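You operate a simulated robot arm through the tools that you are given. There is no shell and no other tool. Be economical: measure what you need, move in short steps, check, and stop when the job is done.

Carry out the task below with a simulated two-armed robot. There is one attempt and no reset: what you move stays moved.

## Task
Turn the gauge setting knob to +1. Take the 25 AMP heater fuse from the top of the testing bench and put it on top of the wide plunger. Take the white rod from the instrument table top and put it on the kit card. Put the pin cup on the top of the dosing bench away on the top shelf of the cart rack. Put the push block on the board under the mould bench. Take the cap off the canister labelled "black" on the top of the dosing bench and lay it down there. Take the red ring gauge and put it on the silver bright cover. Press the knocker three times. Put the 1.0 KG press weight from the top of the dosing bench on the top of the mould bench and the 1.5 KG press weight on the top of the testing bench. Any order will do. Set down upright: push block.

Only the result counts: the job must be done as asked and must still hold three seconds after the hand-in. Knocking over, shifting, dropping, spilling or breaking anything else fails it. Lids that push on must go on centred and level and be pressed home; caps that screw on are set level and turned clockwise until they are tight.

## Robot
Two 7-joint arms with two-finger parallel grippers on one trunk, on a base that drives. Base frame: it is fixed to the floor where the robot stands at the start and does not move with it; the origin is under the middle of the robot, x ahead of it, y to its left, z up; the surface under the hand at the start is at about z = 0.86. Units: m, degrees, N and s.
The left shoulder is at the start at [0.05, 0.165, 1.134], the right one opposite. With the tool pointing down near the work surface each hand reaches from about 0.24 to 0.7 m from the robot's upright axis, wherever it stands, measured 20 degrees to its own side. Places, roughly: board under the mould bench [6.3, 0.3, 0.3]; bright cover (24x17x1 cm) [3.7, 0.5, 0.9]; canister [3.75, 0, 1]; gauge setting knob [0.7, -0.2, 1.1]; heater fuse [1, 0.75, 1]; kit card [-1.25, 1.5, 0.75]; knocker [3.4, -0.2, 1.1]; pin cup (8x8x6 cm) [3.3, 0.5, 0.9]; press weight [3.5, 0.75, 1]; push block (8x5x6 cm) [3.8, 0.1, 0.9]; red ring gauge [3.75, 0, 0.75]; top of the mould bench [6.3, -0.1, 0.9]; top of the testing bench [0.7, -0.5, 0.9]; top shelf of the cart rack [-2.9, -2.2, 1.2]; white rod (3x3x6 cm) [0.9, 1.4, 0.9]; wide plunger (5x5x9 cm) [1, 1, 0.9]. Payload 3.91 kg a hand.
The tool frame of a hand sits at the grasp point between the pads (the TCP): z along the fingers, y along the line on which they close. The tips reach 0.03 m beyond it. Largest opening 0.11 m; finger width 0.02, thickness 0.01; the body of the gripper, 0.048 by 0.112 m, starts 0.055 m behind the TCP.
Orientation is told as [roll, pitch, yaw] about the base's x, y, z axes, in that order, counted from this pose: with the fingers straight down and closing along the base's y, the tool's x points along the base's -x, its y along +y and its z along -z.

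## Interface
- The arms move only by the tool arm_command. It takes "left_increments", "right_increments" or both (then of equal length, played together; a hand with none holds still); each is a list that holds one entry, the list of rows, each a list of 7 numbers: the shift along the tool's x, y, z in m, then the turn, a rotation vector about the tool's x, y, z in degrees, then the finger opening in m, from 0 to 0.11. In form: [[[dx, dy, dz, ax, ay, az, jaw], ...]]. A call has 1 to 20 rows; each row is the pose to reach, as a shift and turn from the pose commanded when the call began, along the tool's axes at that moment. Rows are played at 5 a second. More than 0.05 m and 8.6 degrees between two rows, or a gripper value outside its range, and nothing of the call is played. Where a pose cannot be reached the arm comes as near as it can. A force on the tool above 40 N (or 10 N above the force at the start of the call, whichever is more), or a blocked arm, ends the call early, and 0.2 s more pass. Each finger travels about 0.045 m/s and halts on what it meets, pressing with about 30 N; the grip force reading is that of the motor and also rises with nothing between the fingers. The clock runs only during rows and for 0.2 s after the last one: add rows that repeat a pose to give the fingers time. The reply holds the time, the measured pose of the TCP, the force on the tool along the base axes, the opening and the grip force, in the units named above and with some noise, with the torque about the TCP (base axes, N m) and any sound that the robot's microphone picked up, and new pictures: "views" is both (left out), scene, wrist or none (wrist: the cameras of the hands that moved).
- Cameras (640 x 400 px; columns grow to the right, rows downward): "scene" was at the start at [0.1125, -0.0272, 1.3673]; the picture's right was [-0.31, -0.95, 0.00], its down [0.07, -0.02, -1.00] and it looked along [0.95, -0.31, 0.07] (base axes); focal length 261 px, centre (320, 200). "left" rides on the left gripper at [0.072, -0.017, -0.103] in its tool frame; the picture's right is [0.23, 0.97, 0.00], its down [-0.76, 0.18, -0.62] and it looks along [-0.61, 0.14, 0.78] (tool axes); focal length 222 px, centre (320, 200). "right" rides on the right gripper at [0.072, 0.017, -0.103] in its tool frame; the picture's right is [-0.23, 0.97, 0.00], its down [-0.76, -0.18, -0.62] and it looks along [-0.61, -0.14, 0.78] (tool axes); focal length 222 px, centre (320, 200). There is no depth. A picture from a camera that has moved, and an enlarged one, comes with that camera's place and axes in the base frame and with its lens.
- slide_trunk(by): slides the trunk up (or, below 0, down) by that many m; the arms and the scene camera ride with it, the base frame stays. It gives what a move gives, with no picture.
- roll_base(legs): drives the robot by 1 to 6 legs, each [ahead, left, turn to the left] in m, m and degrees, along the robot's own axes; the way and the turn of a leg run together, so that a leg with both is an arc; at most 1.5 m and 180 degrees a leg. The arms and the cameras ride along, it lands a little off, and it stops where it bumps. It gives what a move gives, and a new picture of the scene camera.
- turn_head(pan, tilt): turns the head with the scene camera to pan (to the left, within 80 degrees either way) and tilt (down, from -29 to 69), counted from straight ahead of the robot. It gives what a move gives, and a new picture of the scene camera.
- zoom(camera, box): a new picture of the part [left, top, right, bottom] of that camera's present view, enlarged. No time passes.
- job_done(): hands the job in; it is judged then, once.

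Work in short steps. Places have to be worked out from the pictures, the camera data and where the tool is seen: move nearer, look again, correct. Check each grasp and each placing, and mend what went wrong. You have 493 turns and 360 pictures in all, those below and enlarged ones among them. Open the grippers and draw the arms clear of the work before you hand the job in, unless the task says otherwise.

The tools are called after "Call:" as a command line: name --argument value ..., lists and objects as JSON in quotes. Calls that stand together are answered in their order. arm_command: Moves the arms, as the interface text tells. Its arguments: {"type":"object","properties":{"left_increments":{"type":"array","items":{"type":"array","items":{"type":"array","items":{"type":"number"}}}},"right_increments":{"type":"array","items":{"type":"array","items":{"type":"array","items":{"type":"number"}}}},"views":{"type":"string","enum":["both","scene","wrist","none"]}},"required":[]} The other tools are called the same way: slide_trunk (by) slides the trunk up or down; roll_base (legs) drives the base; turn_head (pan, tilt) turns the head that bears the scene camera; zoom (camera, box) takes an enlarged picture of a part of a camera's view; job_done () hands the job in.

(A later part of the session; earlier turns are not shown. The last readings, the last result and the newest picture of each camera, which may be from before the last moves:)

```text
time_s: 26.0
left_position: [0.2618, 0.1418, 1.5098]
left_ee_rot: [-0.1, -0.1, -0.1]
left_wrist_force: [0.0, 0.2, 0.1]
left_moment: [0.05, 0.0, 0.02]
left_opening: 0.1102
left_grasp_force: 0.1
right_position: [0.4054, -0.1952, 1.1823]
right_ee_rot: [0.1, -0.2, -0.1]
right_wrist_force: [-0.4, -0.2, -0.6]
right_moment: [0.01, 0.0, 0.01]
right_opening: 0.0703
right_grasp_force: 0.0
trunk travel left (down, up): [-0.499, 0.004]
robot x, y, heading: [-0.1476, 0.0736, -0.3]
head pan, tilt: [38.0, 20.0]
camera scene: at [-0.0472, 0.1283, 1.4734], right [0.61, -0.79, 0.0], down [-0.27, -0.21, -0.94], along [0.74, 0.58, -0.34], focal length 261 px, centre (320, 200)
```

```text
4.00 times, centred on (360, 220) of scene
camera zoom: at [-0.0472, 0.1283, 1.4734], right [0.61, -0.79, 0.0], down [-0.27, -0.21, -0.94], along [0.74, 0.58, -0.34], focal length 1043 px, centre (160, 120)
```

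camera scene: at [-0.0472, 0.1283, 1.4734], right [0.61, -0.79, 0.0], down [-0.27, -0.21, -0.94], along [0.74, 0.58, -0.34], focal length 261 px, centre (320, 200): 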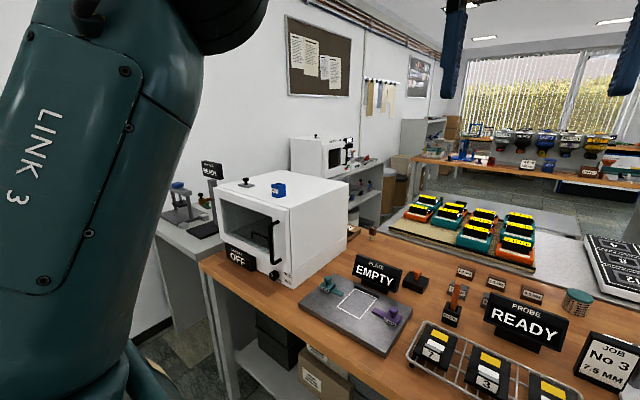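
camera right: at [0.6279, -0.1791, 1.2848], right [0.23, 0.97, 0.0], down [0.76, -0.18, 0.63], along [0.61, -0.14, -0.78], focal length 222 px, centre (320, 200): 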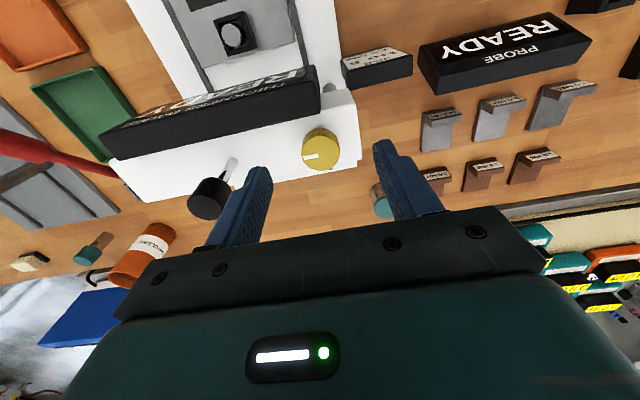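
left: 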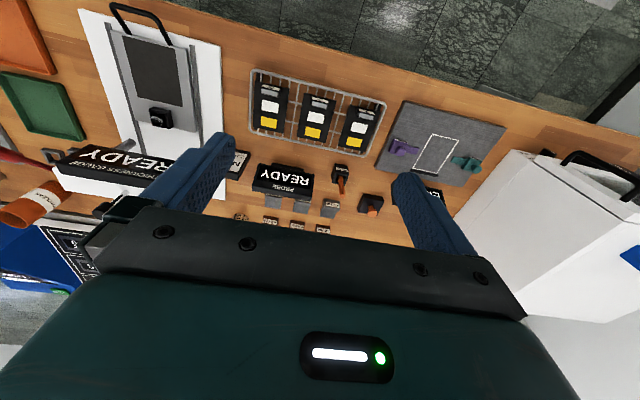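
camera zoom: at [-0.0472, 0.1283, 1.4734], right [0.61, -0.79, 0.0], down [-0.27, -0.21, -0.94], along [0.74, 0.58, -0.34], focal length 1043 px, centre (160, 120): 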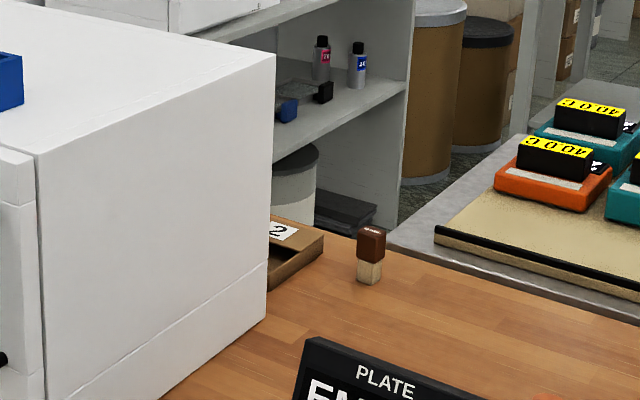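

The brown-topped small piece at about [1.0,0.63,0.89] behind the oven may be the fuse. I tuck the right arm and drive around the right end of the bench to explore the other side.

Call:
arm_command --right_increments '[[[0.04, 0, -0.02, 0, 0, 0, 0.07], [0.08, 0, -0.04, 0, 0, 0, 0.07], [0.12, 0, -0.07, 0, 0, 0, 0.07], [0.14, 0, -0.1, 0, 0, 0, 0.07]]]' --views "none"

Call:
roll_base --legs '[[-0.3, 0, 0]]'

Call:
turn_head --pan -50 --tilt 15

Call:
turn_head --pan 0 --tilt 15

```text
time_s: 27.0
left_position: [0.2605, 0.1426, 1.5096]
left_ee_rot: [-0.3, -0.3, 0.0]
left_wrist_force: [0.1, -0.6, 0.0]
left_moment: [-0.01, 0.0, -0.02]
left_opening: 0.11
left_grasp_force: 0.2
right_position: [0.263, -0.195, 1.2801]
right_ee_rot: [0.2, -0.2, -0.3]
right_wrist_force: [0.2, -0.6, 0.1]
right_moment: [-0.01, -0.01, -0.01]
right_opening: 0.07
right_grasp_force: 0.0
trunk travel left (down, up): [-0.499, 0.004]
robot x, y, heading: [-0.1519, 0.0717, -0.0]
head pan, tilt: [38.0, 20.0]
```

```text
time_s: 29.1
left_position: [-0.0352, 0.1434, 1.5089]
left_ee_rot: [-0.2, -0.1, 0.3]
left_wrist_force: [-0.4, 0.0, -0.6]
left_moment: [0.03, -0.04, -0.03]
left_opening: 0.1099
left_grasp_force: 0.0
right_position: [-0.0332, -0.1934, 1.2792]
right_ee_rot: [0.2, -0.2, 0.1]
right_wrist_force: [0.2, 0.2, 0.0]
right_moment: [0.01, -0.02, -0.01]
right_opening: 0.07
right_grasp_force: 0.0
trunk travel left (down, up): [-0.499, 0.004]
robot x, y, heading: [-0.4474, 0.0722, 0.3]
head pan, tilt: [38.0, 20.0]
camera scene: at [-0.3451, 0.1287, 1.4734], right [0.62, -0.79, 0.0], down [-0.27, -0.21, -0.94], along [0.74, 0.58, -0.34], focal length 261 px, centre (320, 200)
```

scene: 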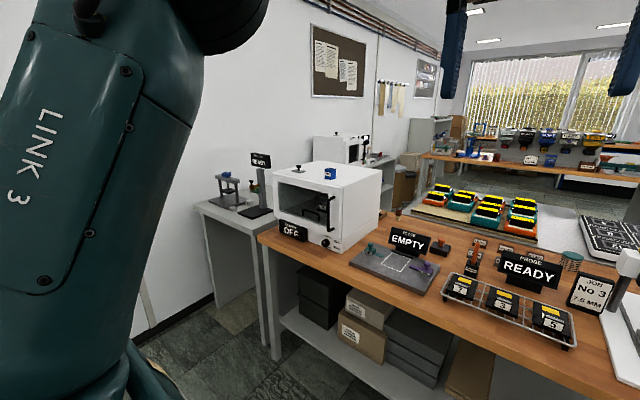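

```text
time_s: 30.7
left_position: [-0.037, 0.1424, 1.5094]
left_ee_rot: [-0.2, -0.1, 0.3]
left_wrist_force: [0.0, 0.1, -0.5]
left_moment: [0.0, -0.02, 0.01]
left_opening: 0.11
left_grasp_force: 0.2
right_position: [-0.0328, -0.1925, 1.2806]
right_ee_rot: [0.0, -0.2, 0.0]
right_wrist_force: [0.4, 0.8, 0.4]
right_moment: [0.01, -0.01, -0.01]
right_opening: 0.0699
right_grasp_force: 0.1
trunk travel left (down, up): [-0.499, 0.004]
robot x, y, heading: [-0.4458, 0.0704, 0.3]
head pan, tilt: [-50.0, 15.0]
camera scene: at [-0.3577, -0.0002, 1.4815], right [-0.76, -0.65, 0.0], down [-0.17, 0.2, -0.97], along [0.62, -0.74, -0.26], focal length 261 px, centre (320, 200)
```

scene: 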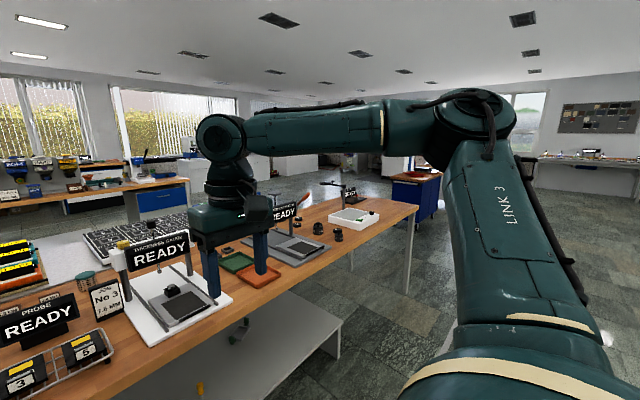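

```text
time_s: 31.9
left_position: [-0.0364, 0.1438, 1.5083]
left_ee_rot: [-0.2, 0.0, 0.3]
left_wrist_force: [0.4, -1.2, 0.2]
left_moment: [-0.01, 0.02, 0.0]
left_opening: 0.1101
left_grasp_force: 0.1
right_position: [-0.0317, -0.1928, 1.2804]
right_ee_rot: [0.1, -0.2, 0.2]
right_wrist_force: [0.0, 0.8, 0.4]
right_moment: [0.0, 0.0, 0.0]
right_opening: 0.0701
right_grasp_force: 0.0
trunk travel left (down, up): [-0.499, 0.004]
robot x, y, heading: [-0.4463, 0.0749, 0.4]
head pan, tilt: [0.0, 15.0]
camera scene: at [-0.3246, 0.0713, 1.4815], right [0.0, -1.0, 0.0], down [-0.26, 0.0, -0.97], along [0.97, 0.0, -0.26], focal length 261 px, centre (320, 200)
```

scene: 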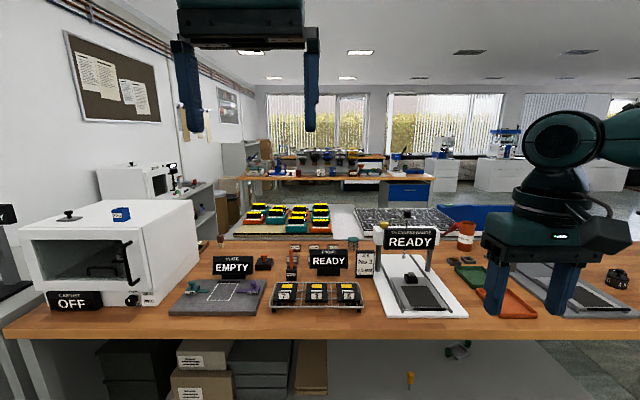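

Route: slide right to y≈-2.75, then forward past the bench's end. I go and look.

Call:
roll_base --legs '[[0, -1.45, 0], [0, -1.35, 0]]'

```text
time_s: 56.1
left_position: [-0.0696, -2.6369, 1.5096]
left_ee_rot: [-0.3, -0.1, -0.8]
left_wrist_force: [0.0, -0.1, -0.3]
left_moment: [0.02, 0.0, -0.02]
left_opening: 0.1103
left_grasp_force: 0.0
right_position: [-0.0723, -2.9728, 1.2799]
right_ee_rot: [0.1, -0.3, -0.9]
right_wrist_force: [0.7, 0.5, 1.1]
right_moment: [-0.02, -0.01, 0.02]
right_opening: 0.0699
right_grasp_force: 0.1
trunk travel left (down, up): [-0.499, 0.004]
robot x, y, heading: [-0.4805, -2.7038, -0.9]
head pan, tilt: [0.0, 15.0]
camera scene: at [-0.3593, -2.7039, 1.4815], right [-0.02, -1.0, 0.0], down [-0.26, 0.0, -0.97], along [0.97, -0.02, -0.26], focal length 261 px, centre (320, 200)
```

scene: 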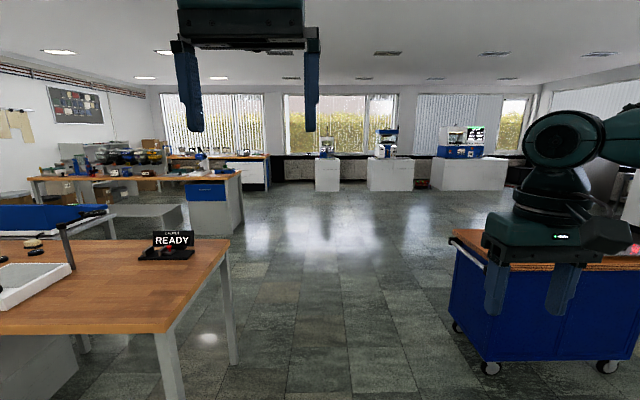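

The gap between bench and blue cart is clear (y −2.2 to −3.75). I drive through the middle.

Call:
roll_base --legs '[[0, -0.2, 0], [1.4, 0, 0], [1.1, 0, 0]]'

Call:
turn_head --pan 60 --tilt 15

```text
time_s: 70.4
left_position: [2.4385, -2.86, 1.5092]
left_ee_rot: [-0.2, -0.1, -0.5]
left_wrist_force: [0.2, 0.5, -0.8]
left_moment: [0.0, 0.02, 0.0]
left_opening: 0.11
left_grasp_force: 0.1
right_position: [2.4386, -3.1957, 1.2804]
right_ee_rot: [0.2, -0.1, -0.7]
right_wrist_force: [0.3, 0.6, 0.6]
right_moment: [-0.02, 0.0, -0.01]
right_opening: 0.0702
right_grasp_force: 0.1
trunk travel left (down, up): [-0.499, 0.004]
robot x, y, heading: [2.0232, -2.9284, -0.7]
head pan, tilt: [0.0, 15.0]
camera scene: at [2.1492, -2.928, 1.4815], right [-0.01, -1.0, 0.0], down [-0.26, 0.0, -0.97], along [0.97, -0.01, -0.26], focal length 261 px, centre (320, 200)
```

scene: 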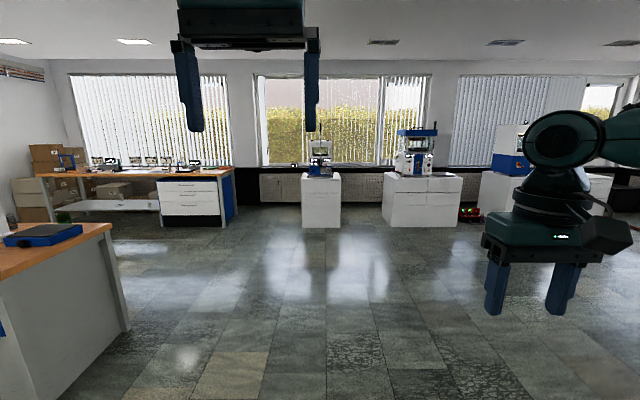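

```text
time_s: 71.7
left_position: [2.4372, -2.8601, 1.5098]
left_ee_rot: [-0.3, -0.1, -0.5]
left_wrist_force: [-0.4, 0.4, 0.0]
left_moment: [-0.01, -0.02, -0.01]
left_opening: 0.1099
left_grasp_force: 0.1
right_position: [2.4372, -3.1963, 1.2807]
right_ee_rot: [0.0, -0.2, -0.6]
right_wrist_force: [-0.1, 0.1, -0.3]
right_moment: [0.01, 0.01, 0.03]
right_opening: 0.07
right_grasp_force: 0.0
trunk travel left (down, up): [-0.499, 0.004]
robot x, y, heading: [2.0258, -2.9266, -0.4]
head pan, tilt: [60.0, 15.0]
camera scene: at [2.1033, -2.8467, 1.4815], right [0.86, -0.51, 0.0], down [-0.13, -0.22, -0.97], along [0.49, 0.83, -0.26], focal length 261 px, centre (320, 200)
```

scene: 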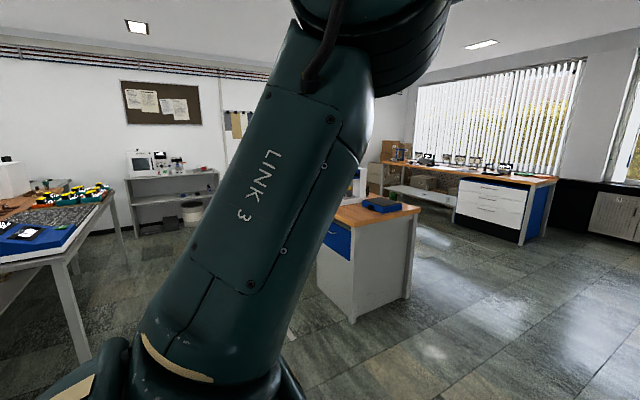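

I turn to face +y to see the aisle between the tables.

Call:
roll_base --legs '[[0, 0, 90]]'

Call:
turn_head --pan 0 --tilt 12

```text
time_s: 75.9
left_position: [1.957, -2.5153, 1.509]
left_ee_rot: [-0.1, -0.1, 90.0]
left_wrist_force: [-0.2, -0.4, 0.4]
left_moment: [-0.03, 0.02, -0.02]
left_opening: 0.11
left_grasp_force: 0.1
right_position: [2.2925, -2.5132, 1.2798]
right_ee_rot: [0.1, -0.2, 89.8]
right_wrist_force: [-0.2, -0.6, 0.5]
right_moment: [0.06, -0.01, -0.02]
right_opening: 0.0702
right_grasp_force: 0.0
trunk travel left (down, up): [-0.499, 0.004]
robot x, y, heading: [2.0233, -2.9281, 89.9]
head pan, tilt: [60.0, 15.0]
camera scene: at [1.9457, -2.8504, 1.4815], right [0.5, 0.86, 0.0], down [0.22, -0.13, -0.97], along [-0.83, 0.49, -0.26], focal length 261 px, centre (320, 200)
```

scene: 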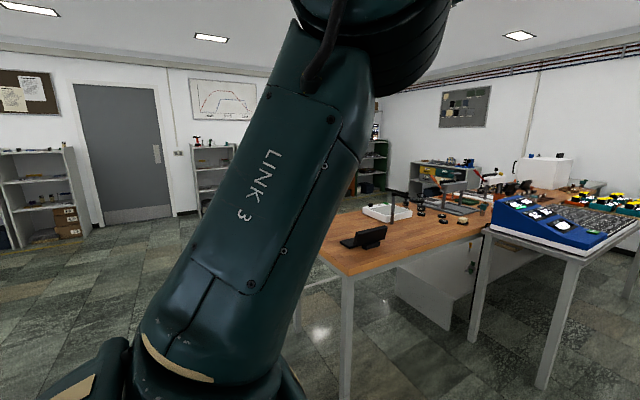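

```text
time_s: 77.2
left_position: [1.9575, -2.516, 1.5096]
left_ee_rot: [-0.2, -0.1, 89.9]
left_wrist_force: [-0.8, -0.1, 0.0]
left_moment: [0.02, -0.02, -0.04]
left_opening: 0.1101
left_grasp_force: 0.1
right_position: [2.2932, -2.5124, 1.2796]
right_ee_rot: [0.1, -0.2, 89.8]
right_wrist_force: [0.1, -0.4, -0.8]
right_moment: [-0.01, 0.01, 0.0]
right_opening: 0.0701
right_grasp_force: 0.0
trunk travel left (down, up): [-0.499, 0.004]
robot x, y, heading: [2.0266, -2.9258, 89.7]
head pan, tilt: [0.0, 12.0]
camera scene: at [2.0267, -2.8042, 1.4864], right [1.0, 0.0, 0.0], down [0.0, -0.21, -0.98], along [0.0, 0.98, -0.21], focal length 261 px, centre (320, 200)
```

scene: 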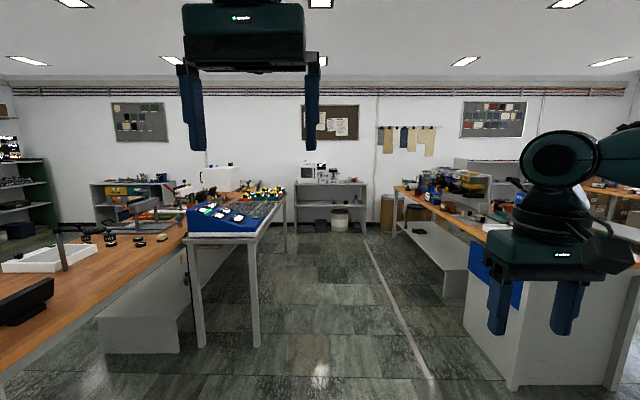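

The aisle is clear. I drive up the aisle between the tables and look.

Call:
roll_base --legs '[[0, -0.38, 0], [1.5, 0, 0], [1.0, 0, 0]]'

Call:
turn_head --pan 45 --tilt 15

Call:
turn_head --pan -40 --tilt 20

```text
time_s: 92.8
left_position: [2.3734, -0.0425, 1.5092]
left_ee_rot: [-0.2, -0.1, 89.0]
left_wrist_force: [-0.3, -0.4, -0.5]
left_moment: [-0.02, 0.03, 0.01]
left_opening: 0.1099
left_grasp_force: 0.1
right_position: [2.7088, -0.0464, 1.2797]
right_ee_rot: [0.2, -0.3, 88.9]
right_wrist_force: [-0.7, 0.4, 0.0]
right_moment: [0.01, 0.0, 0.0]
right_opening: 0.0698
right_grasp_force: 0.1
trunk travel left (down, up): [-0.499, 0.004]
robot x, y, heading: [2.4342, -0.4544, 88.7]
head pan, tilt: [0.0, 12.0]
camera scene: at [2.4382, -0.3321, 1.4864], right [1.0, -0.02, 0.0], down [0.0, -0.21, -0.98], along [0.02, 0.98, -0.21], focal length 261 px, centre (320, 200)
```

scene: 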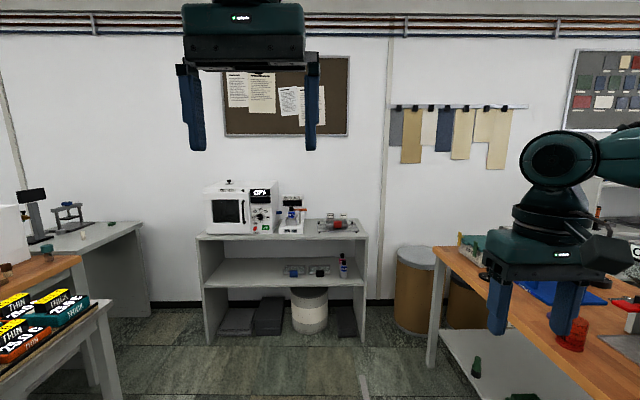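

```text
time_s: 93.9
left_position: [2.3726, -0.0425, 1.5105]
left_ee_rot: [-0.1, 0.0, 89.2]
left_wrist_force: [-0.9, 0.1, 0.0]
left_moment: [0.02, -0.02, -0.02]
left_opening: 0.11
left_grasp_force: 0.1
right_position: [2.7085, -0.0461, 1.279]
right_ee_rot: [0.1, -0.3, 88.9]
right_wrist_force: [-0.5, 1.2, -0.5]
right_moment: [0.0, 0.01, -0.01]
right_opening: 0.07
right_grasp_force: 0.1
trunk travel left (down, up): [-0.499, 0.004]
robot x, y, heading: [2.4404, -0.4517, 88.9]
head pan, tilt: [45.0, 15.0]
camera scene: at [2.3717, -0.3581, 1.4815], right [0.72, 0.69, 0.0], down [0.18, -0.19, -0.97], along [-0.67, 0.7, -0.26], focal length 261 px, centre (320, 200)
```

scene: 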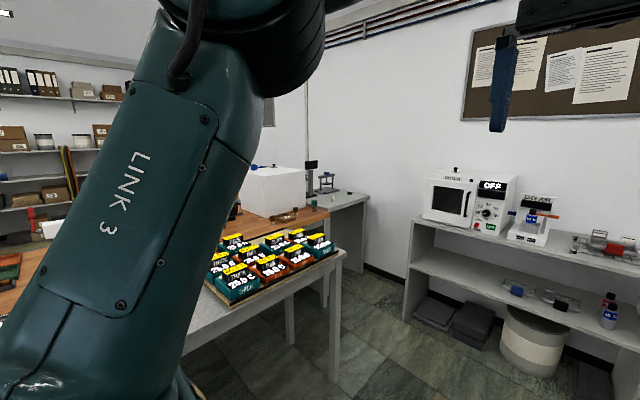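

```text
time_s: 95.5
left_position: [2.3729, -0.0421, 1.5086]
left_ee_rot: [-0.3, 0.0, 89.1]
left_wrist_force: [0.2, -0.6, -0.8]
left_moment: [-0.01, 0.02, 0.0]
left_opening: 0.11
left_grasp_force: 0.0
right_position: [2.7089, -0.0464, 1.2799]
right_ee_rot: [0.1, -0.1, 88.9]
right_wrist_force: [0.9, -0.6, 0.4]
right_moment: [0.02, -0.01, 0.0]
right_opening: 0.0699
right_grasp_force: 0.1
trunk travel left (down, up): [-0.499, 0.004]
robot x, y, heading: [2.4341, -0.455, 88.8]
head pan, tilt: [-40.0, 20.0]
camera scene: at [2.4976, -0.3552, 1.4734], right [0.75, -0.66, 0.0], down [-0.22, -0.26, -0.94], along [0.62, 0.71, -0.34], focal length 261 px, centre (320, 200)
```

scene: 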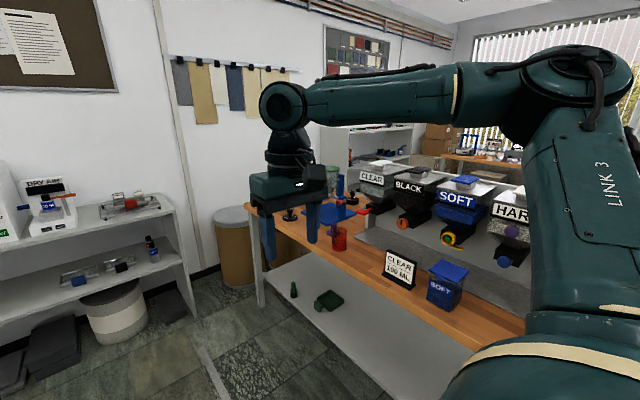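

The floor beyond the grey table gives access to the back of the testing bench. I turn to face −x to view the gauge's back.

Call:
roll_base --legs '[[0, 0, 91]]'

Call:
turn_head --pan 0 --tilt 12

```text
time_s: 99.8
left_position: [2.027, -0.5332, 1.5092]
left_ee_rot: [-0.3, 0.0, -178.7]
left_wrist_force: [-0.1, 0.5, 0.4]
left_moment: [0.01, 0.03, 0.0]
left_opening: 0.1099
left_grasp_force: 0.2
right_position: [2.018, -0.1992, 1.2792]
right_ee_rot: [0.1, -0.1, -178.8]
right_wrist_force: [0.6, 0.4, 0.5]
right_moment: [0.03, 0.0, -0.01]
right_opening: 0.0701
right_grasp_force: 0.1
trunk travel left (down, up): [-0.499, 0.004]
robot x, y, heading: [2.4359, -0.4537, -178.7]
head pan, tilt: [-40.0, 20.0]
camera scene: at [2.3341, -0.3969, 1.4734], right [0.63, 0.78, 0.0], down [0.27, -0.21, -0.94], along [-0.73, 0.59, -0.34], focal length 261 px, centre (320, 200)
```

scene: 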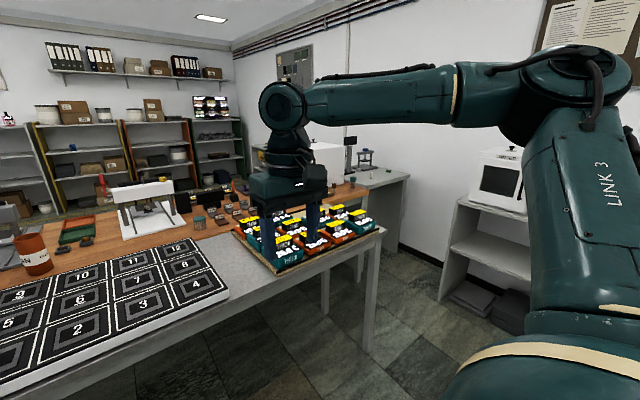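

```text
time_s: 100.9
left_position: [2.0275, -0.5338, 1.5096]
left_ee_rot: [-0.3, 0.0, -178.9]
left_wrist_force: [-0.2, -0.2, 0.6]
left_moment: [0.02, 0.0, 0.01]
left_opening: 0.1103
left_grasp_force: 0.0
right_position: [2.017, -0.1981, 1.2793]
right_ee_rot: [0.1, -0.2, -178.9]
right_wrist_force: [-0.2, 0.3, -0.6]
right_moment: [-0.01, 0.01, 0.02]
right_opening: 0.07
right_grasp_force: 0.2
trunk travel left (down, up): [-0.499, 0.004]
robot x, y, heading: [2.4355, -0.4557, -178.8]
head pan, tilt: [0.0, 12.0]
camera scene: at [2.3134, -0.457, 1.4864], right [-0.02, 1.0, 0.0], down [0.21, 0.0, -0.98], along [-0.98, -0.02, -0.21], focal length 261 px, centre (320, 200)
```

scene: 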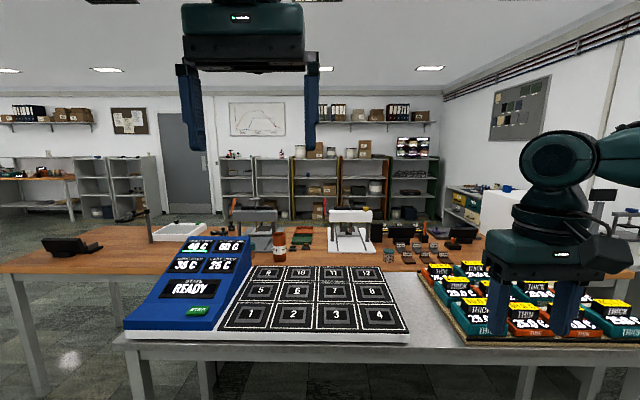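

Call:
zoom --camera "scene" --box '[320, 195, 384, 235]'

Call:
zoom --camera "scene" --box '[200, 190, 400, 290]'

```text
10.00 times, centred on (352, 215) of scene
camera zoom: at [2.3134, -0.457, 1.4864], right [-0.02, 1.0, 0.0], down [0.21, 0.0, -0.98], along [-0.98, -0.02, -0.21], focal length 2607 px, centre (0, 50)
```

zoom: 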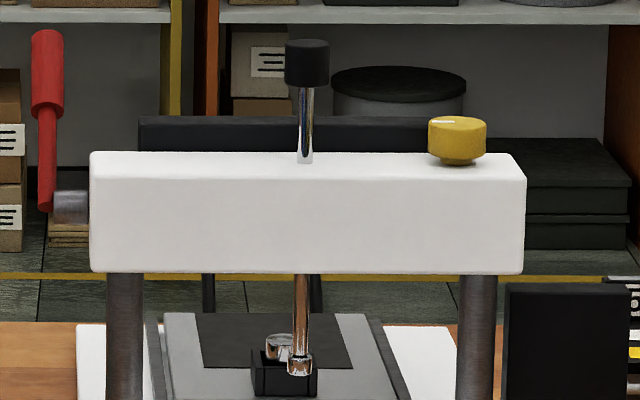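

```text
3.20 times, centred on (300, 240) of scene
camera zoom: at [2.3134, -0.457, 1.4864], right [-0.02, 1.0, 0.0], down [0.21, 0.0, -0.98], along [-0.98, -0.02, -0.21], focal length 834 px, centre (384, 72)
```

zoom: 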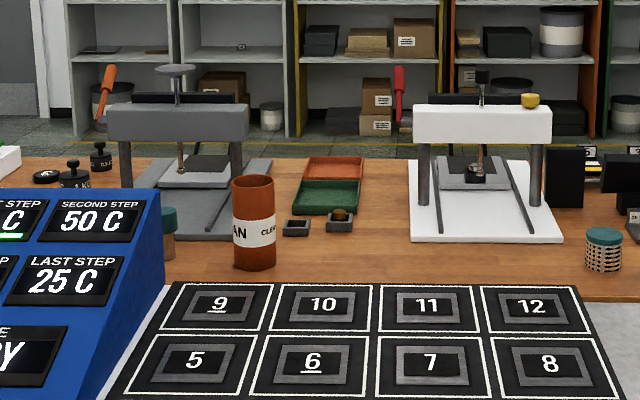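

No scale there. Next I go to the floor space behind the testing bench: first slide along the aisle to y≈1.05.

Call:
roll_base --legs '[[0, -1.45, -1.2]]'

Call:
turn_head --pan 0 --tilt 35

```text
time_s: 113.6
left_position: [2.012, 0.9052, 1.509]
left_ee_rot: [-0.1, -0.1, -179.9]
left_wrist_force: [-0.3, 0.2, 0.2]
left_moment: [0.0, 0.02, 0.0]
left_opening: 0.1104
left_grasp_force: 0.0
right_position: [2.0087, 1.239, 1.2798]
right_ee_rot: [0.2, -0.2, -180.1]
right_wrist_force: [-0.7, -0.1, 0.1]
right_moment: [0.01, 0.02, 0.03]
right_opening: 0.07
right_grasp_force: 0.2
trunk travel left (down, up): [-0.499, 0.004]
robot x, y, heading: [2.4251, 0.9789, -179.8]
head pan, tilt: [0.0, 12.0]
camera scene: at [2.2994, 0.9748, 1.4864], right [0.0, 1.0, 0.0], down [0.21, 0.0, -0.98], along [-0.98, 0.0, -0.21], focal length 261 px, centre (320, 200)
```

scene: 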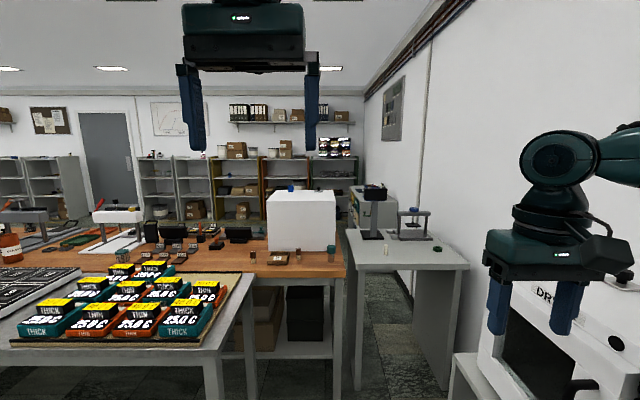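

```text
time_s: 114.4
left_position: [2.0123, 0.9037, 1.5095]
left_ee_rot: [-0.1, -0.2, -179.9]
left_wrist_force: [0.4, 0.2, -0.4]
left_moment: [0.03, -0.01, -0.01]
left_opening: 0.1098
left_grasp_force: 0.0
right_position: [2.0088, 1.2401, 1.2805]
right_ee_rot: [0.1, -0.1, -180.0]
right_wrist_force: [-0.3, 0.1, -0.3]
right_moment: [0.0, 0.02, -0.01]
right_opening: 0.0699
right_grasp_force: 0.0
trunk travel left (down, up): [-0.499, 0.004]
robot x, y, heading: [2.4222, 0.9741, -179.9]
head pan, tilt: [0.0, 35.0]
camera scene: at [2.3045, 0.9747, 1.4496], right [0.0, 1.0, 0.0], down [0.57, 0.0, -0.82], along [-0.82, 0.0, -0.57], focal length 261 px, centre (320, 200)
```

scene: 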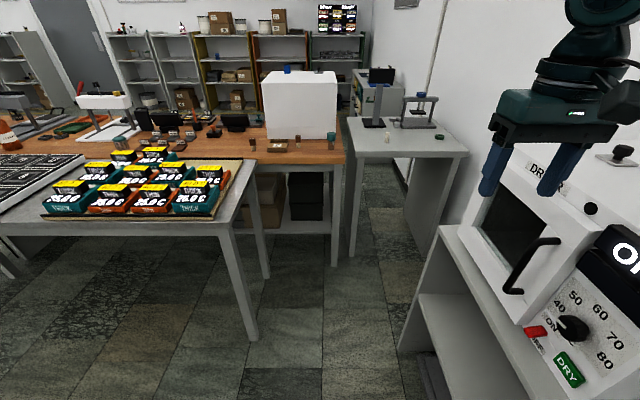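

Zoom at the objects on the back strip of the bench.

Call:
zoom --camera "scene" --box '[240, 60, 480, 210]'

Call:
zoom --camera "scene" --box '[260, 120, 356, 180]'

```text
2.67 times, centred on (360, 135) of scene
camera zoom: at [2.3045, 0.9747, 1.4496], right [0.0, 1.0, 0.0], down [0.57, 0.0, -0.82], along [-0.82, 0.0, -0.57], focal length 695 px, centre (213, 373)
```

zoom: 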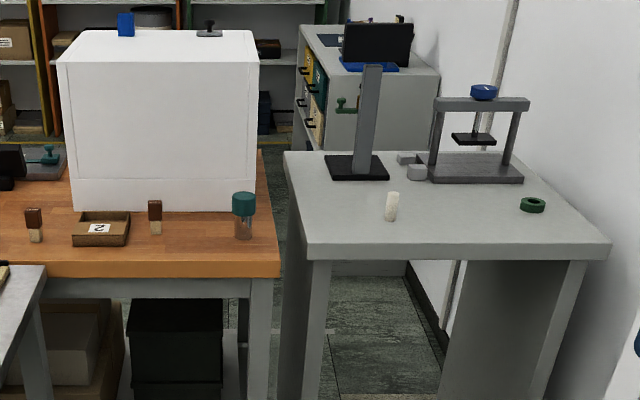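

```text
6.67 times, centred on (308, 150) of scene
camera zoom: at [2.3045, 0.9747, 1.4496], right [0.0, 1.0, 0.0], down [0.57, 0.0, -0.82], along [-0.82, 0.0, -0.57], focal length 1738 px, centre (400, 533)
```

zoom: 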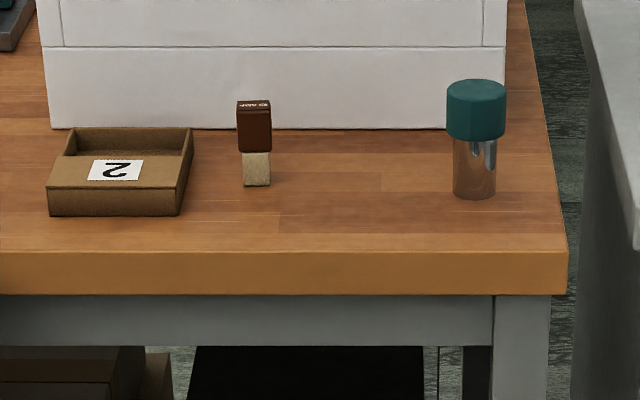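

Two fuses: one at y≈0.63, one near y≈0.82; the teal-topped piece is the wide plunger. I drive nearer to read the labels.

Call:
roll_base --legs '[[0.5, -0.04, 0], [0.37, 0, 0]]'

Call:
turn_head --pan 0 --tilt 40

Call:
zoom --camera "scene" --box '[150, 100, 400, 256]'

```text
time_s: 119.4
left_position: [1.1385, 0.9311, 1.5094]
left_ee_rot: [-0.2, 0.0, -179.3]
left_wrist_force: [0.0, -0.7, -0.4]
left_moment: [0.01, 0.0, 0.01]
left_opening: 0.1103
left_grasp_force: 0.0
right_position: [1.1311, 1.2668, 1.2798]
right_ee_rot: [0.1, -0.2, -179.3]
right_wrist_force: [0.7, -0.3, -1.4]
right_moment: [0.0, 0.0, -0.01]
right_opening: 0.0702
right_grasp_force: 0.1
trunk travel left (down, up): [-0.499, 0.004]
robot x, y, heading: [1.5488, 1.0079, -179.4]
head pan, tilt: [0.0, 35.0]
camera scene: at [1.4303, 1.0058, 1.4495], right [-0.01, 1.0, 0.0], down [0.57, 0.01, -0.82], along [-0.82, -0.01, -0.57], focal length 261 px, centre (320, 200)
```

scene: 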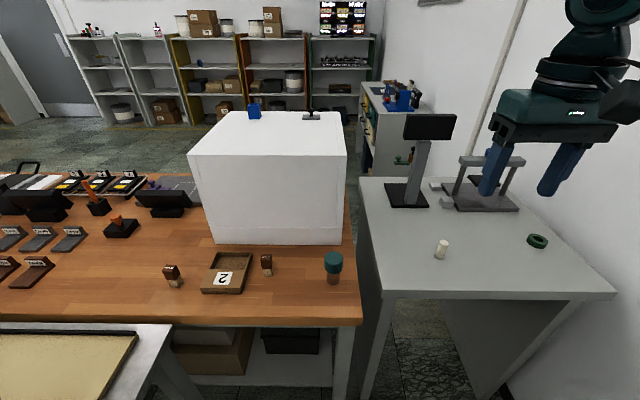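

```text
time_s: 120.0
left_position: [1.1385, 0.9314, 1.509]
left_ee_rot: [-0.3, -0.2, -179.3]
left_wrist_force: [-0.2, 0.4, 0.0]
left_moment: [0.0, 0.03, -0.03]
left_opening: 0.1101
left_grasp_force: 0.1
right_position: [1.1295, 1.2659, 1.2797]
right_ee_rot: [0.1, -0.1, -179.2]
right_wrist_force: [0.2, 0.3, -0.7]
right_moment: [-0.01, -0.01, 0.0]
right_opening: 0.0701
right_grasp_force: 0.1
trunk travel left (down, up): [-0.499, 0.004]
robot x, y, heading: [1.5517, 1.0063, -179.5]
head pan, tilt: [0.0, 40.0]
camera scene: at [1.4336, 1.0058, 1.442], right [-0.01, 1.0, 0.0], down [0.64, 0.01, -0.77], along [-0.77, -0.01, -0.64], focal length 261 px, centre (320, 200)
```

scene: 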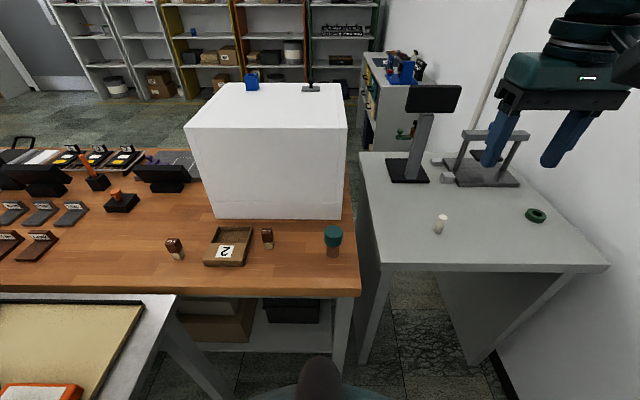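

```text
2.56 times, centred on (275, 178) of scene
camera zoom: at [1.4336, 1.0058, 1.442], right [-0.01, 1.0, 0.0], down [0.64, 0.01, -0.77], along [-0.77, -0.01, -0.64], focal length 667 px, centre (435, 256)
```

zoom: 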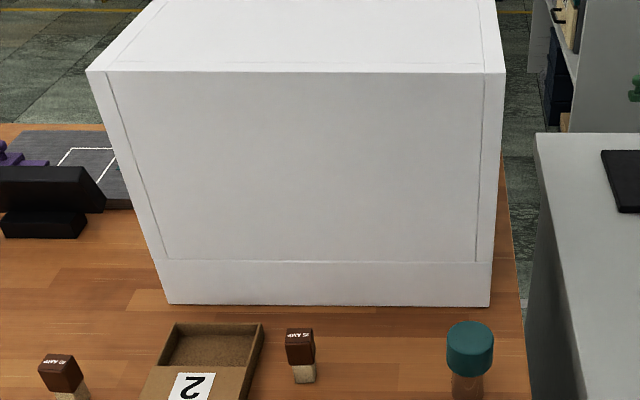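

Call:
zoom --camera "scene" --box '[258, 222, 282, 252]'

Call:
zoom --camera "scene" --box '[160, 232, 192, 262]'

Call:
zoom --camera "scene" --box '[310, 212, 358, 262]'

```text
13.33 times, centred on (270, 237) of scene
camera zoom: at [1.4336, 1.0058, 1.442], right [-0.01, 1.0, 0.0], down [0.64, 0.01, -0.77], along [-0.77, -0.01, -0.64], focal length 3476 px, centre (987, -293)
```

zoom: 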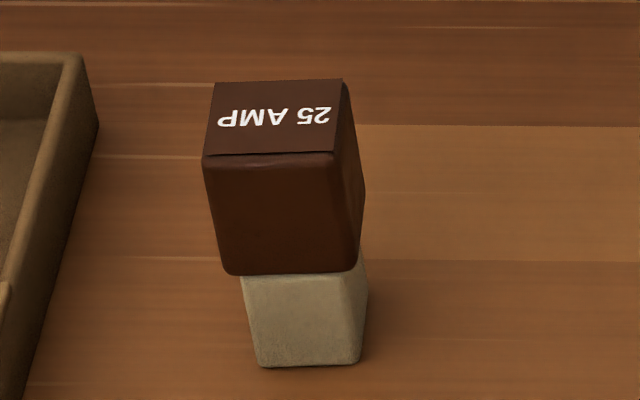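

```text
13.33 times, centred on (176, 247) of scene
camera zoom: at [1.4336, 1.0058, 1.442], right [-0.01, 1.0, 0.0], down [0.64, 0.01, -0.77], along [-0.77, -0.01, -0.64], focal length 3476 px, centre (2240, -427)
```

zoom: 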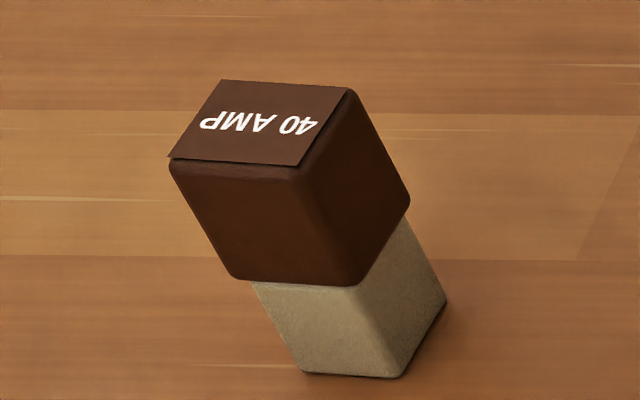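

```text
8.00 times, centred on (334, 237) of scene
camera zoom: at [1.4336, 1.0058, 1.442], right [-0.01, 1.0, 0.0], down [0.64, 0.01, -0.77], along [-0.77, -0.01, -0.64], focal length 2086 px, centre (208, -96)
```

zoom: 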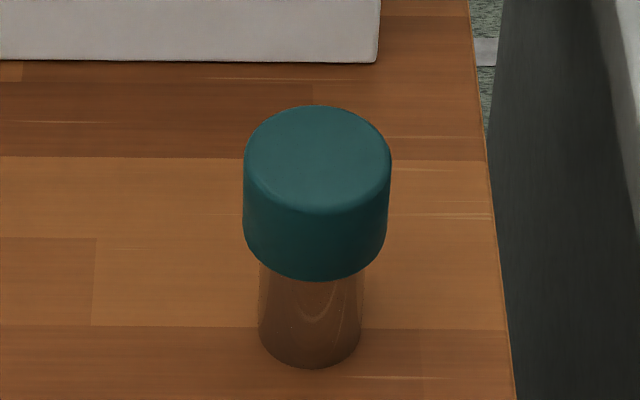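

The 25 AMP fuse is at about [0.951,0.856], plunger at [0.973,1.035] with top z≈0.95. I move 0.13 closer and lower the trunk 0.1.

Call:
roll_base --legs '[[0.13, 0, -0.6]]'

Call:
slide_trunk --by -0.1

Call:
arm_command --left_increments '[[[0, 0.02, 0.04, 0, 0, 0, 0.07], [0, 0.04, 0.08, 0, 0, 0, 0.07], [0, 0.06, 0.12, 0, 0, 0, 0.07], [0, 0.06, 0.16, 0, 0, 0, 0.07], [0, 0.06, 0.2, 0, 0, 0, 0.07], [0, 0.06, 0.24, 0, 0, 0, 0.07], [0, 0.06, 0.28, 0, 0, 0, 0.07]]]'

```text
time_s: 121.3
left_position: [1.0074, 0.9347, 1.5088]
left_ee_rot: [-0.2, -0.1, -179.7]
left_wrist_force: [-0.7, -0.1, -0.1]
left_moment: [-0.03, -0.01, 0.0]
left_opening: 0.1101
left_grasp_force: 0.0
right_position: [1.0035, 1.2695, 1.2803]
right_ee_rot: [0.1, -0.2, -179.8]
right_wrist_force: [-0.4, -0.2, 0.3]
right_moment: [0.0, -0.01, 0.06]
right_opening: 0.0703
right_grasp_force: 0.1
trunk travel left (down, up): [-0.499, 0.004]
robot x, y, heading: [1.418, 1.0041, -179.9]
head pan, tilt: [0.0, 40.0]
camera scene: at [1.3036, 1.0056, 1.442], right [0.0, 1.0, 0.0], down [0.64, 0.0, -0.77], along [-0.77, 0.0, -0.64], focal length 261 px, centre (320, 200)
```

scene: 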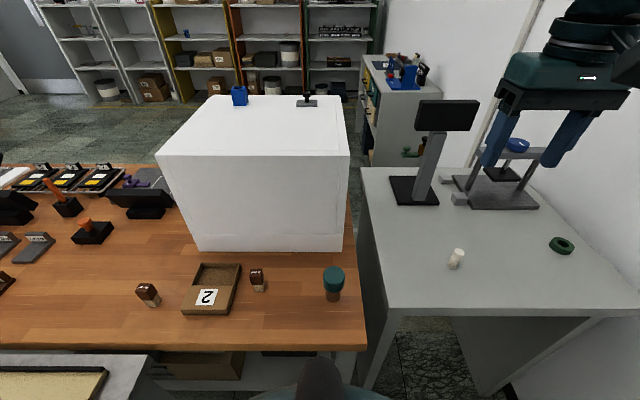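

```text
time_s: 122.6
left_position: [1.009, 0.9338, 1.4093]
left_ee_rot: [-0.2, -0.2, -179.6]
left_wrist_force: [0.9, -0.3, 0.6]
left_moment: [0.0, 0.0, 0.01]
left_opening: 0.1099
left_grasp_force: 0.0
right_position: [1.0035, 1.2689, 1.1809]
right_ee_rot: [0.1, -0.3, -179.8]
right_wrist_force: [0.0, -0.7, -0.1]
right_moment: [-0.03, -0.02, 0.02]
right_opening: 0.0701
right_grasp_force: 0.1
trunk travel left (down, up): [-0.399, 0.104]
robot x, y, heading: [1.4198, 1.0097, -179.6]
head pan, tilt: [0.0, 40.0]
```

```text
time_s: 124.2
left_position: [1.0079, 0.8732, 1.129]
left_ee_rot: [-0.2, -0.2, -179.6]
left_wrist_force: [-0.7, 0.3, 0.0]
left_moment: [0.01, -0.02, 0.01]
left_opening: 0.07
left_grasp_force: 0.1
right_position: [1.0039, 1.2676, 1.1799]
right_ee_rot: [0.1, -0.2, -179.9]
right_wrist_force: [0.6, 0.0, -0.4]
right_moment: [0.0, -0.02, 0.01]
right_opening: 0.0701
right_grasp_force: 0.0
trunk travel left (down, up): [-0.399, 0.104]
robot x, y, heading: [1.4166, 1.009, -180.1]
head pan, tilt: [0.0, 40.0]
camera scene: at [1.3037, 1.0054, 1.342], right [0.0, 1.0, 0.0], down [0.64, 0.0, -0.77], along [-0.77, 0.0, -0.64], focal length 261 px, centre (320, 200)
camera left: at [1.0803, 0.8911, 1.2325], right [0.23, -0.97, -0.01], down [-0.76, -0.19, 0.63], along [-0.61, -0.14, -0.78], focal length 222 px, centre (320, 200)
```

scene: 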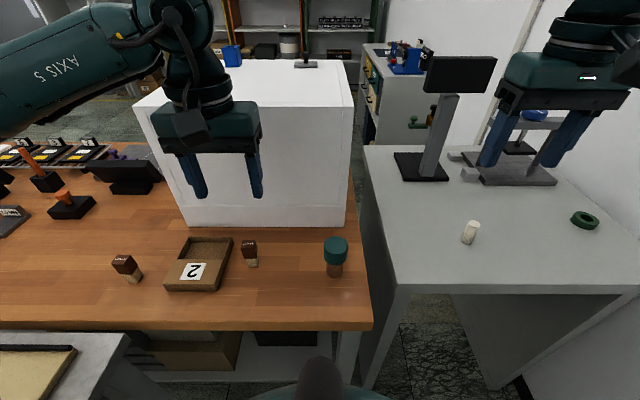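
left: 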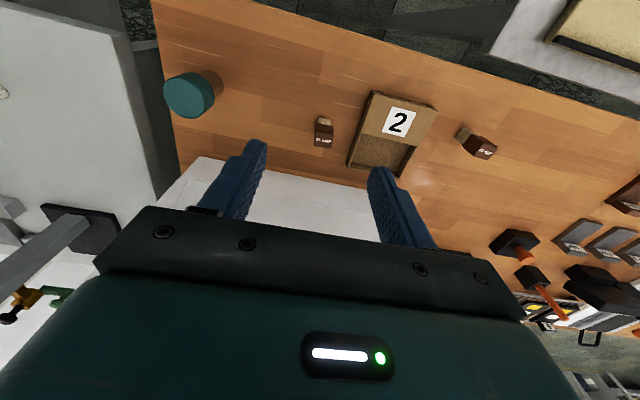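

Fuse at [0.953,0.858]; tray edge at y≈0.80. I align with 5 cm opening at z≈1.0 and look.

Call:
arm_command --left_increments '[[[-0.03, 0.008, 0.03, 0, 0, 0, 0.055], [-0.055, 0.015, 0.07, 0, 0, 0, 0.055], [-0.055, 0.015, 0.11, 0, 0, 0, 0.055], [-0.055, 0.015, 0.13, 0, 0, 0, 0.055], [-0.055, 0.015, 0.13, 0, 0, 0, 0.055]]]'

```text
time_s: 125.4
left_position: [0.9542, 0.8598, 0.9978]
left_ee_rot: [-0.2, -0.2, -179.6]
left_wrist_force: [0.6, -0.6, 0.6]
left_moment: [0.01, 0.0, -0.01]
left_opening: 0.055
left_grasp_force: 0.0
right_position: [1.0033, 1.2696, 1.1802]
right_ee_rot: [0.1, -0.3, -179.8]
right_wrist_force: [0.1, 0.8, 0.7]
right_moment: [-0.01, -0.01, 0.03]
right_opening: 0.0702
right_grasp_force: 0.1
trunk travel left (down, up): [-0.399, 0.104]
robot x, y, heading: [1.4188, 1.0085, -179.7]
head pan, tilt: [0.0, 40.0]
camera scene: at [1.304, 1.0057, 1.342], right [0.0, 1.0, 0.0], down [0.64, 0.0, -0.77], along [-0.77, 0.0, -0.64], focal length 261 px, centre (320, 200)
camera left: at [1.0266, 0.8776, 1.1016], right [0.23, -0.97, 0.0], down [-0.76, -0.18, 0.62], along [-0.61, -0.14, -0.78], focal length 222 px, centre (320, 200)
```

scene: 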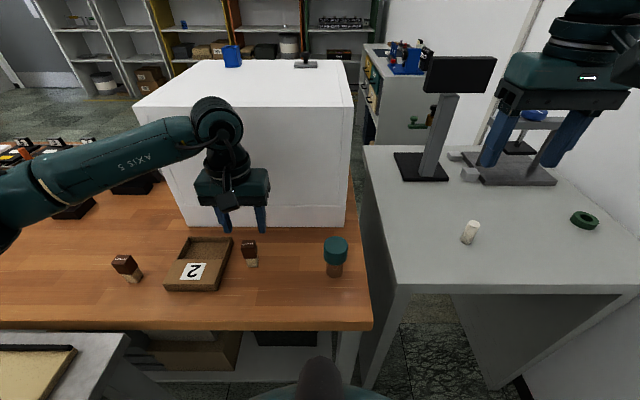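
left: 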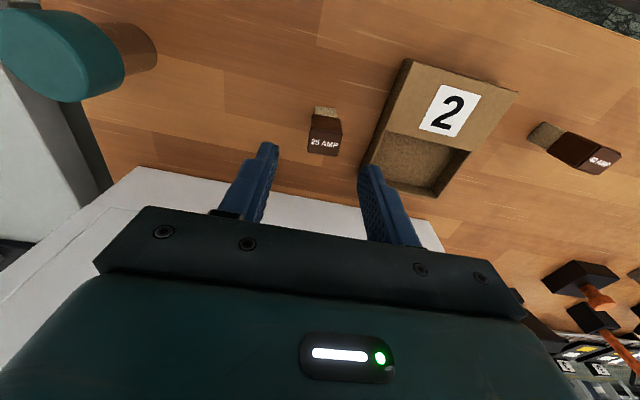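

Fuse centre ≈[0.949,0.857]. Descend to z=0.905 and close.

Call:
arm_command --left_increments '[[[-0.004, 0.002, 0.03, 0, 0, 0, 0.055], [-0.004, 0.002, 0.06, 0, 0, 0, 0.055], [-0.004, 0.002, 0.093, 0, 0, 0, 0.055], [-0.004, 0.002, 0.093, 0, 0, 0, 0.055], [-0.004, 0.002, 0.093, 0, 0, 0, 0.03], [-0.004, 0.002, 0.093, 0, 0, 0, 0.01], [-0.004, 0.002, 0.093, 0, 0, 0, 0.01]]]'

```text
time_s: 127.0
left_position: [0.9498, 0.8579, 0.9054]
left_ee_rot: [-0.2, -0.2, -179.7]
left_wrist_force: [0.3, 0.1, 0.5]
left_moment: [-0.02, 0.01, 0.0]
left_opening: 0.0279
left_grasp_force: 29.5
right_position: [1.0035, 1.2685, 1.1799]
right_ee_rot: [0.1, -0.3, -179.8]
right_wrist_force: [-1.2, -0.1, -0.3]
right_moment: [-0.03, 0.02, 0.01]
right_opening: 0.07
right_grasp_force: 0.2
trunk travel left (down, up): [-0.399, 0.104]
robot x, y, heading: [1.42, 1.0036, -179.9]
head pan, tilt: [0.0, 40.0]
camera scene: at [1.304, 1.0056, 1.342], right [0.0, 1.0, 0.0], down [0.64, 0.0, -0.77], along [-0.77, 0.0, -0.64], focal length 261 px, centre (320, 200)
camera left: at [1.0213, 0.8755, 1.0086], right [0.23, -0.97, 0.0], down [-0.76, -0.18, 0.62], along [-0.61, -0.14, -0.78], focal length 222 px, centre (320, 200)
```

scene: 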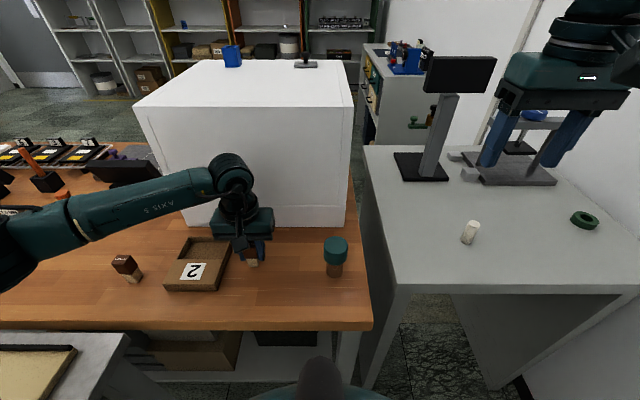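
left: 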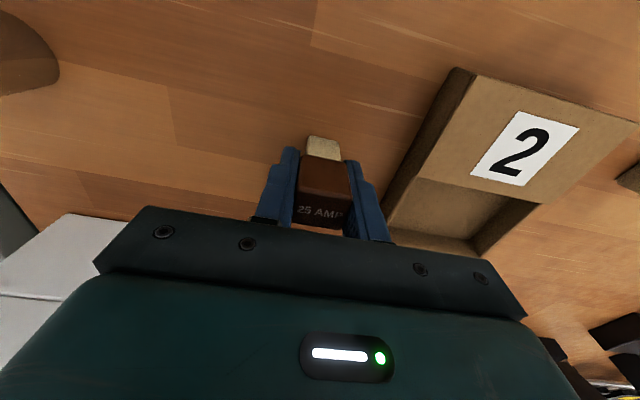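

Gripped (2.8 cm). Lift 13 cm and move above the plunger.

Call:
arm_command --left_increments '[[[0, 0, -0.045, 0, 0, 0, 0.01], [0, 0, -0.09, 0, 0, 0, 0.01], [0, 0, -0.13, 0, 0, 0, 0.01], [0.01, -0.045, -0.13, 0, 0, 0, 0.01], [0.02, -0.09, -0.13, 0, 0, 0, 0.01], [0.023, -0.135, -0.13, 0, 0, 0, 0.01], [0.023, -0.176, -0.13, 0, 0, 0, 0.01], [0.023, -0.176, -0.13, 0, 0, 0, 0.01]]]'

Call:
zoom --camera "scene" --box '[270, 150, 400, 290]'

```text
time_s: 128.8
left_position: [0.9733, 1.0348, 1.0365]
left_ee_rot: [-0.2, -0.2, -179.6]
left_wrist_force: [0.4, 0.7, 0.5]
left_moment: [0.01, 0.0, -0.01]
left_opening: 0.0271
left_grasp_force: 30.3
right_position: [1.0033, 1.268, 1.1797]
right_ee_rot: [0.1, -0.2, -179.9]
right_wrist_force: [-0.4, 0.3, 0.5]
right_moment: [0.0, -0.01, 0.0]
right_opening: 0.0699
right_grasp_force: 0.0
trunk travel left (down, up): [-0.399, 0.104]
robot x, y, heading: [1.4202, 1.0051, -179.8]
head pan, tilt: [0.0, 40.0]
camera scene: at [1.3039, 1.0052, 1.342], right [0.0, 1.0, 0.0], down [0.64, 0.0, -0.77], along [-0.77, 0.0, -0.64], focal length 261 px, centre (320, 200)
camera left: at [1.0451, 1.0522, 1.1392], right [0.23, -0.97, 0.0], down [-0.76, -0.19, 0.62], along [-0.61, -0.14, -0.78], focal length 222 px, centre (320, 200)
```

scene: 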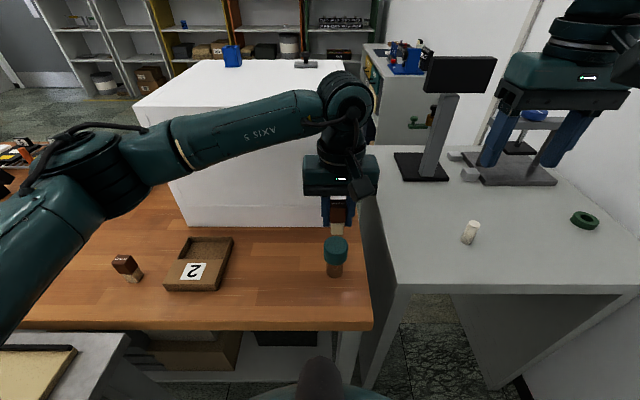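
left: 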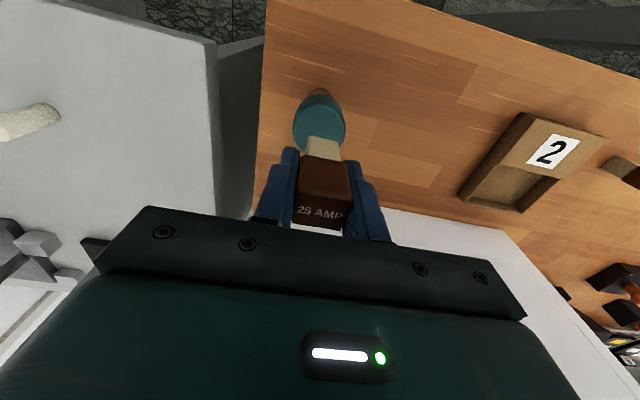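

```text
2.86 times, centred on (335, 220) of scene
camera zoom: at [1.3039, 1.0052, 1.342], right [0.0, 1.0, 0.0], down [0.64, 0.0, -0.77], along [-0.77, 0.0, -0.64], focal length 745 px, centre (277, 143)
```

zoom: 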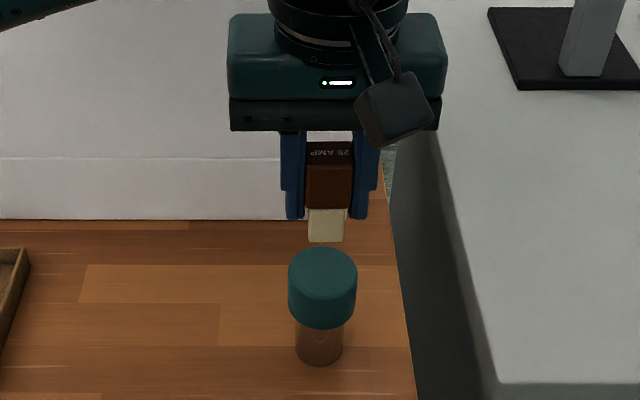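

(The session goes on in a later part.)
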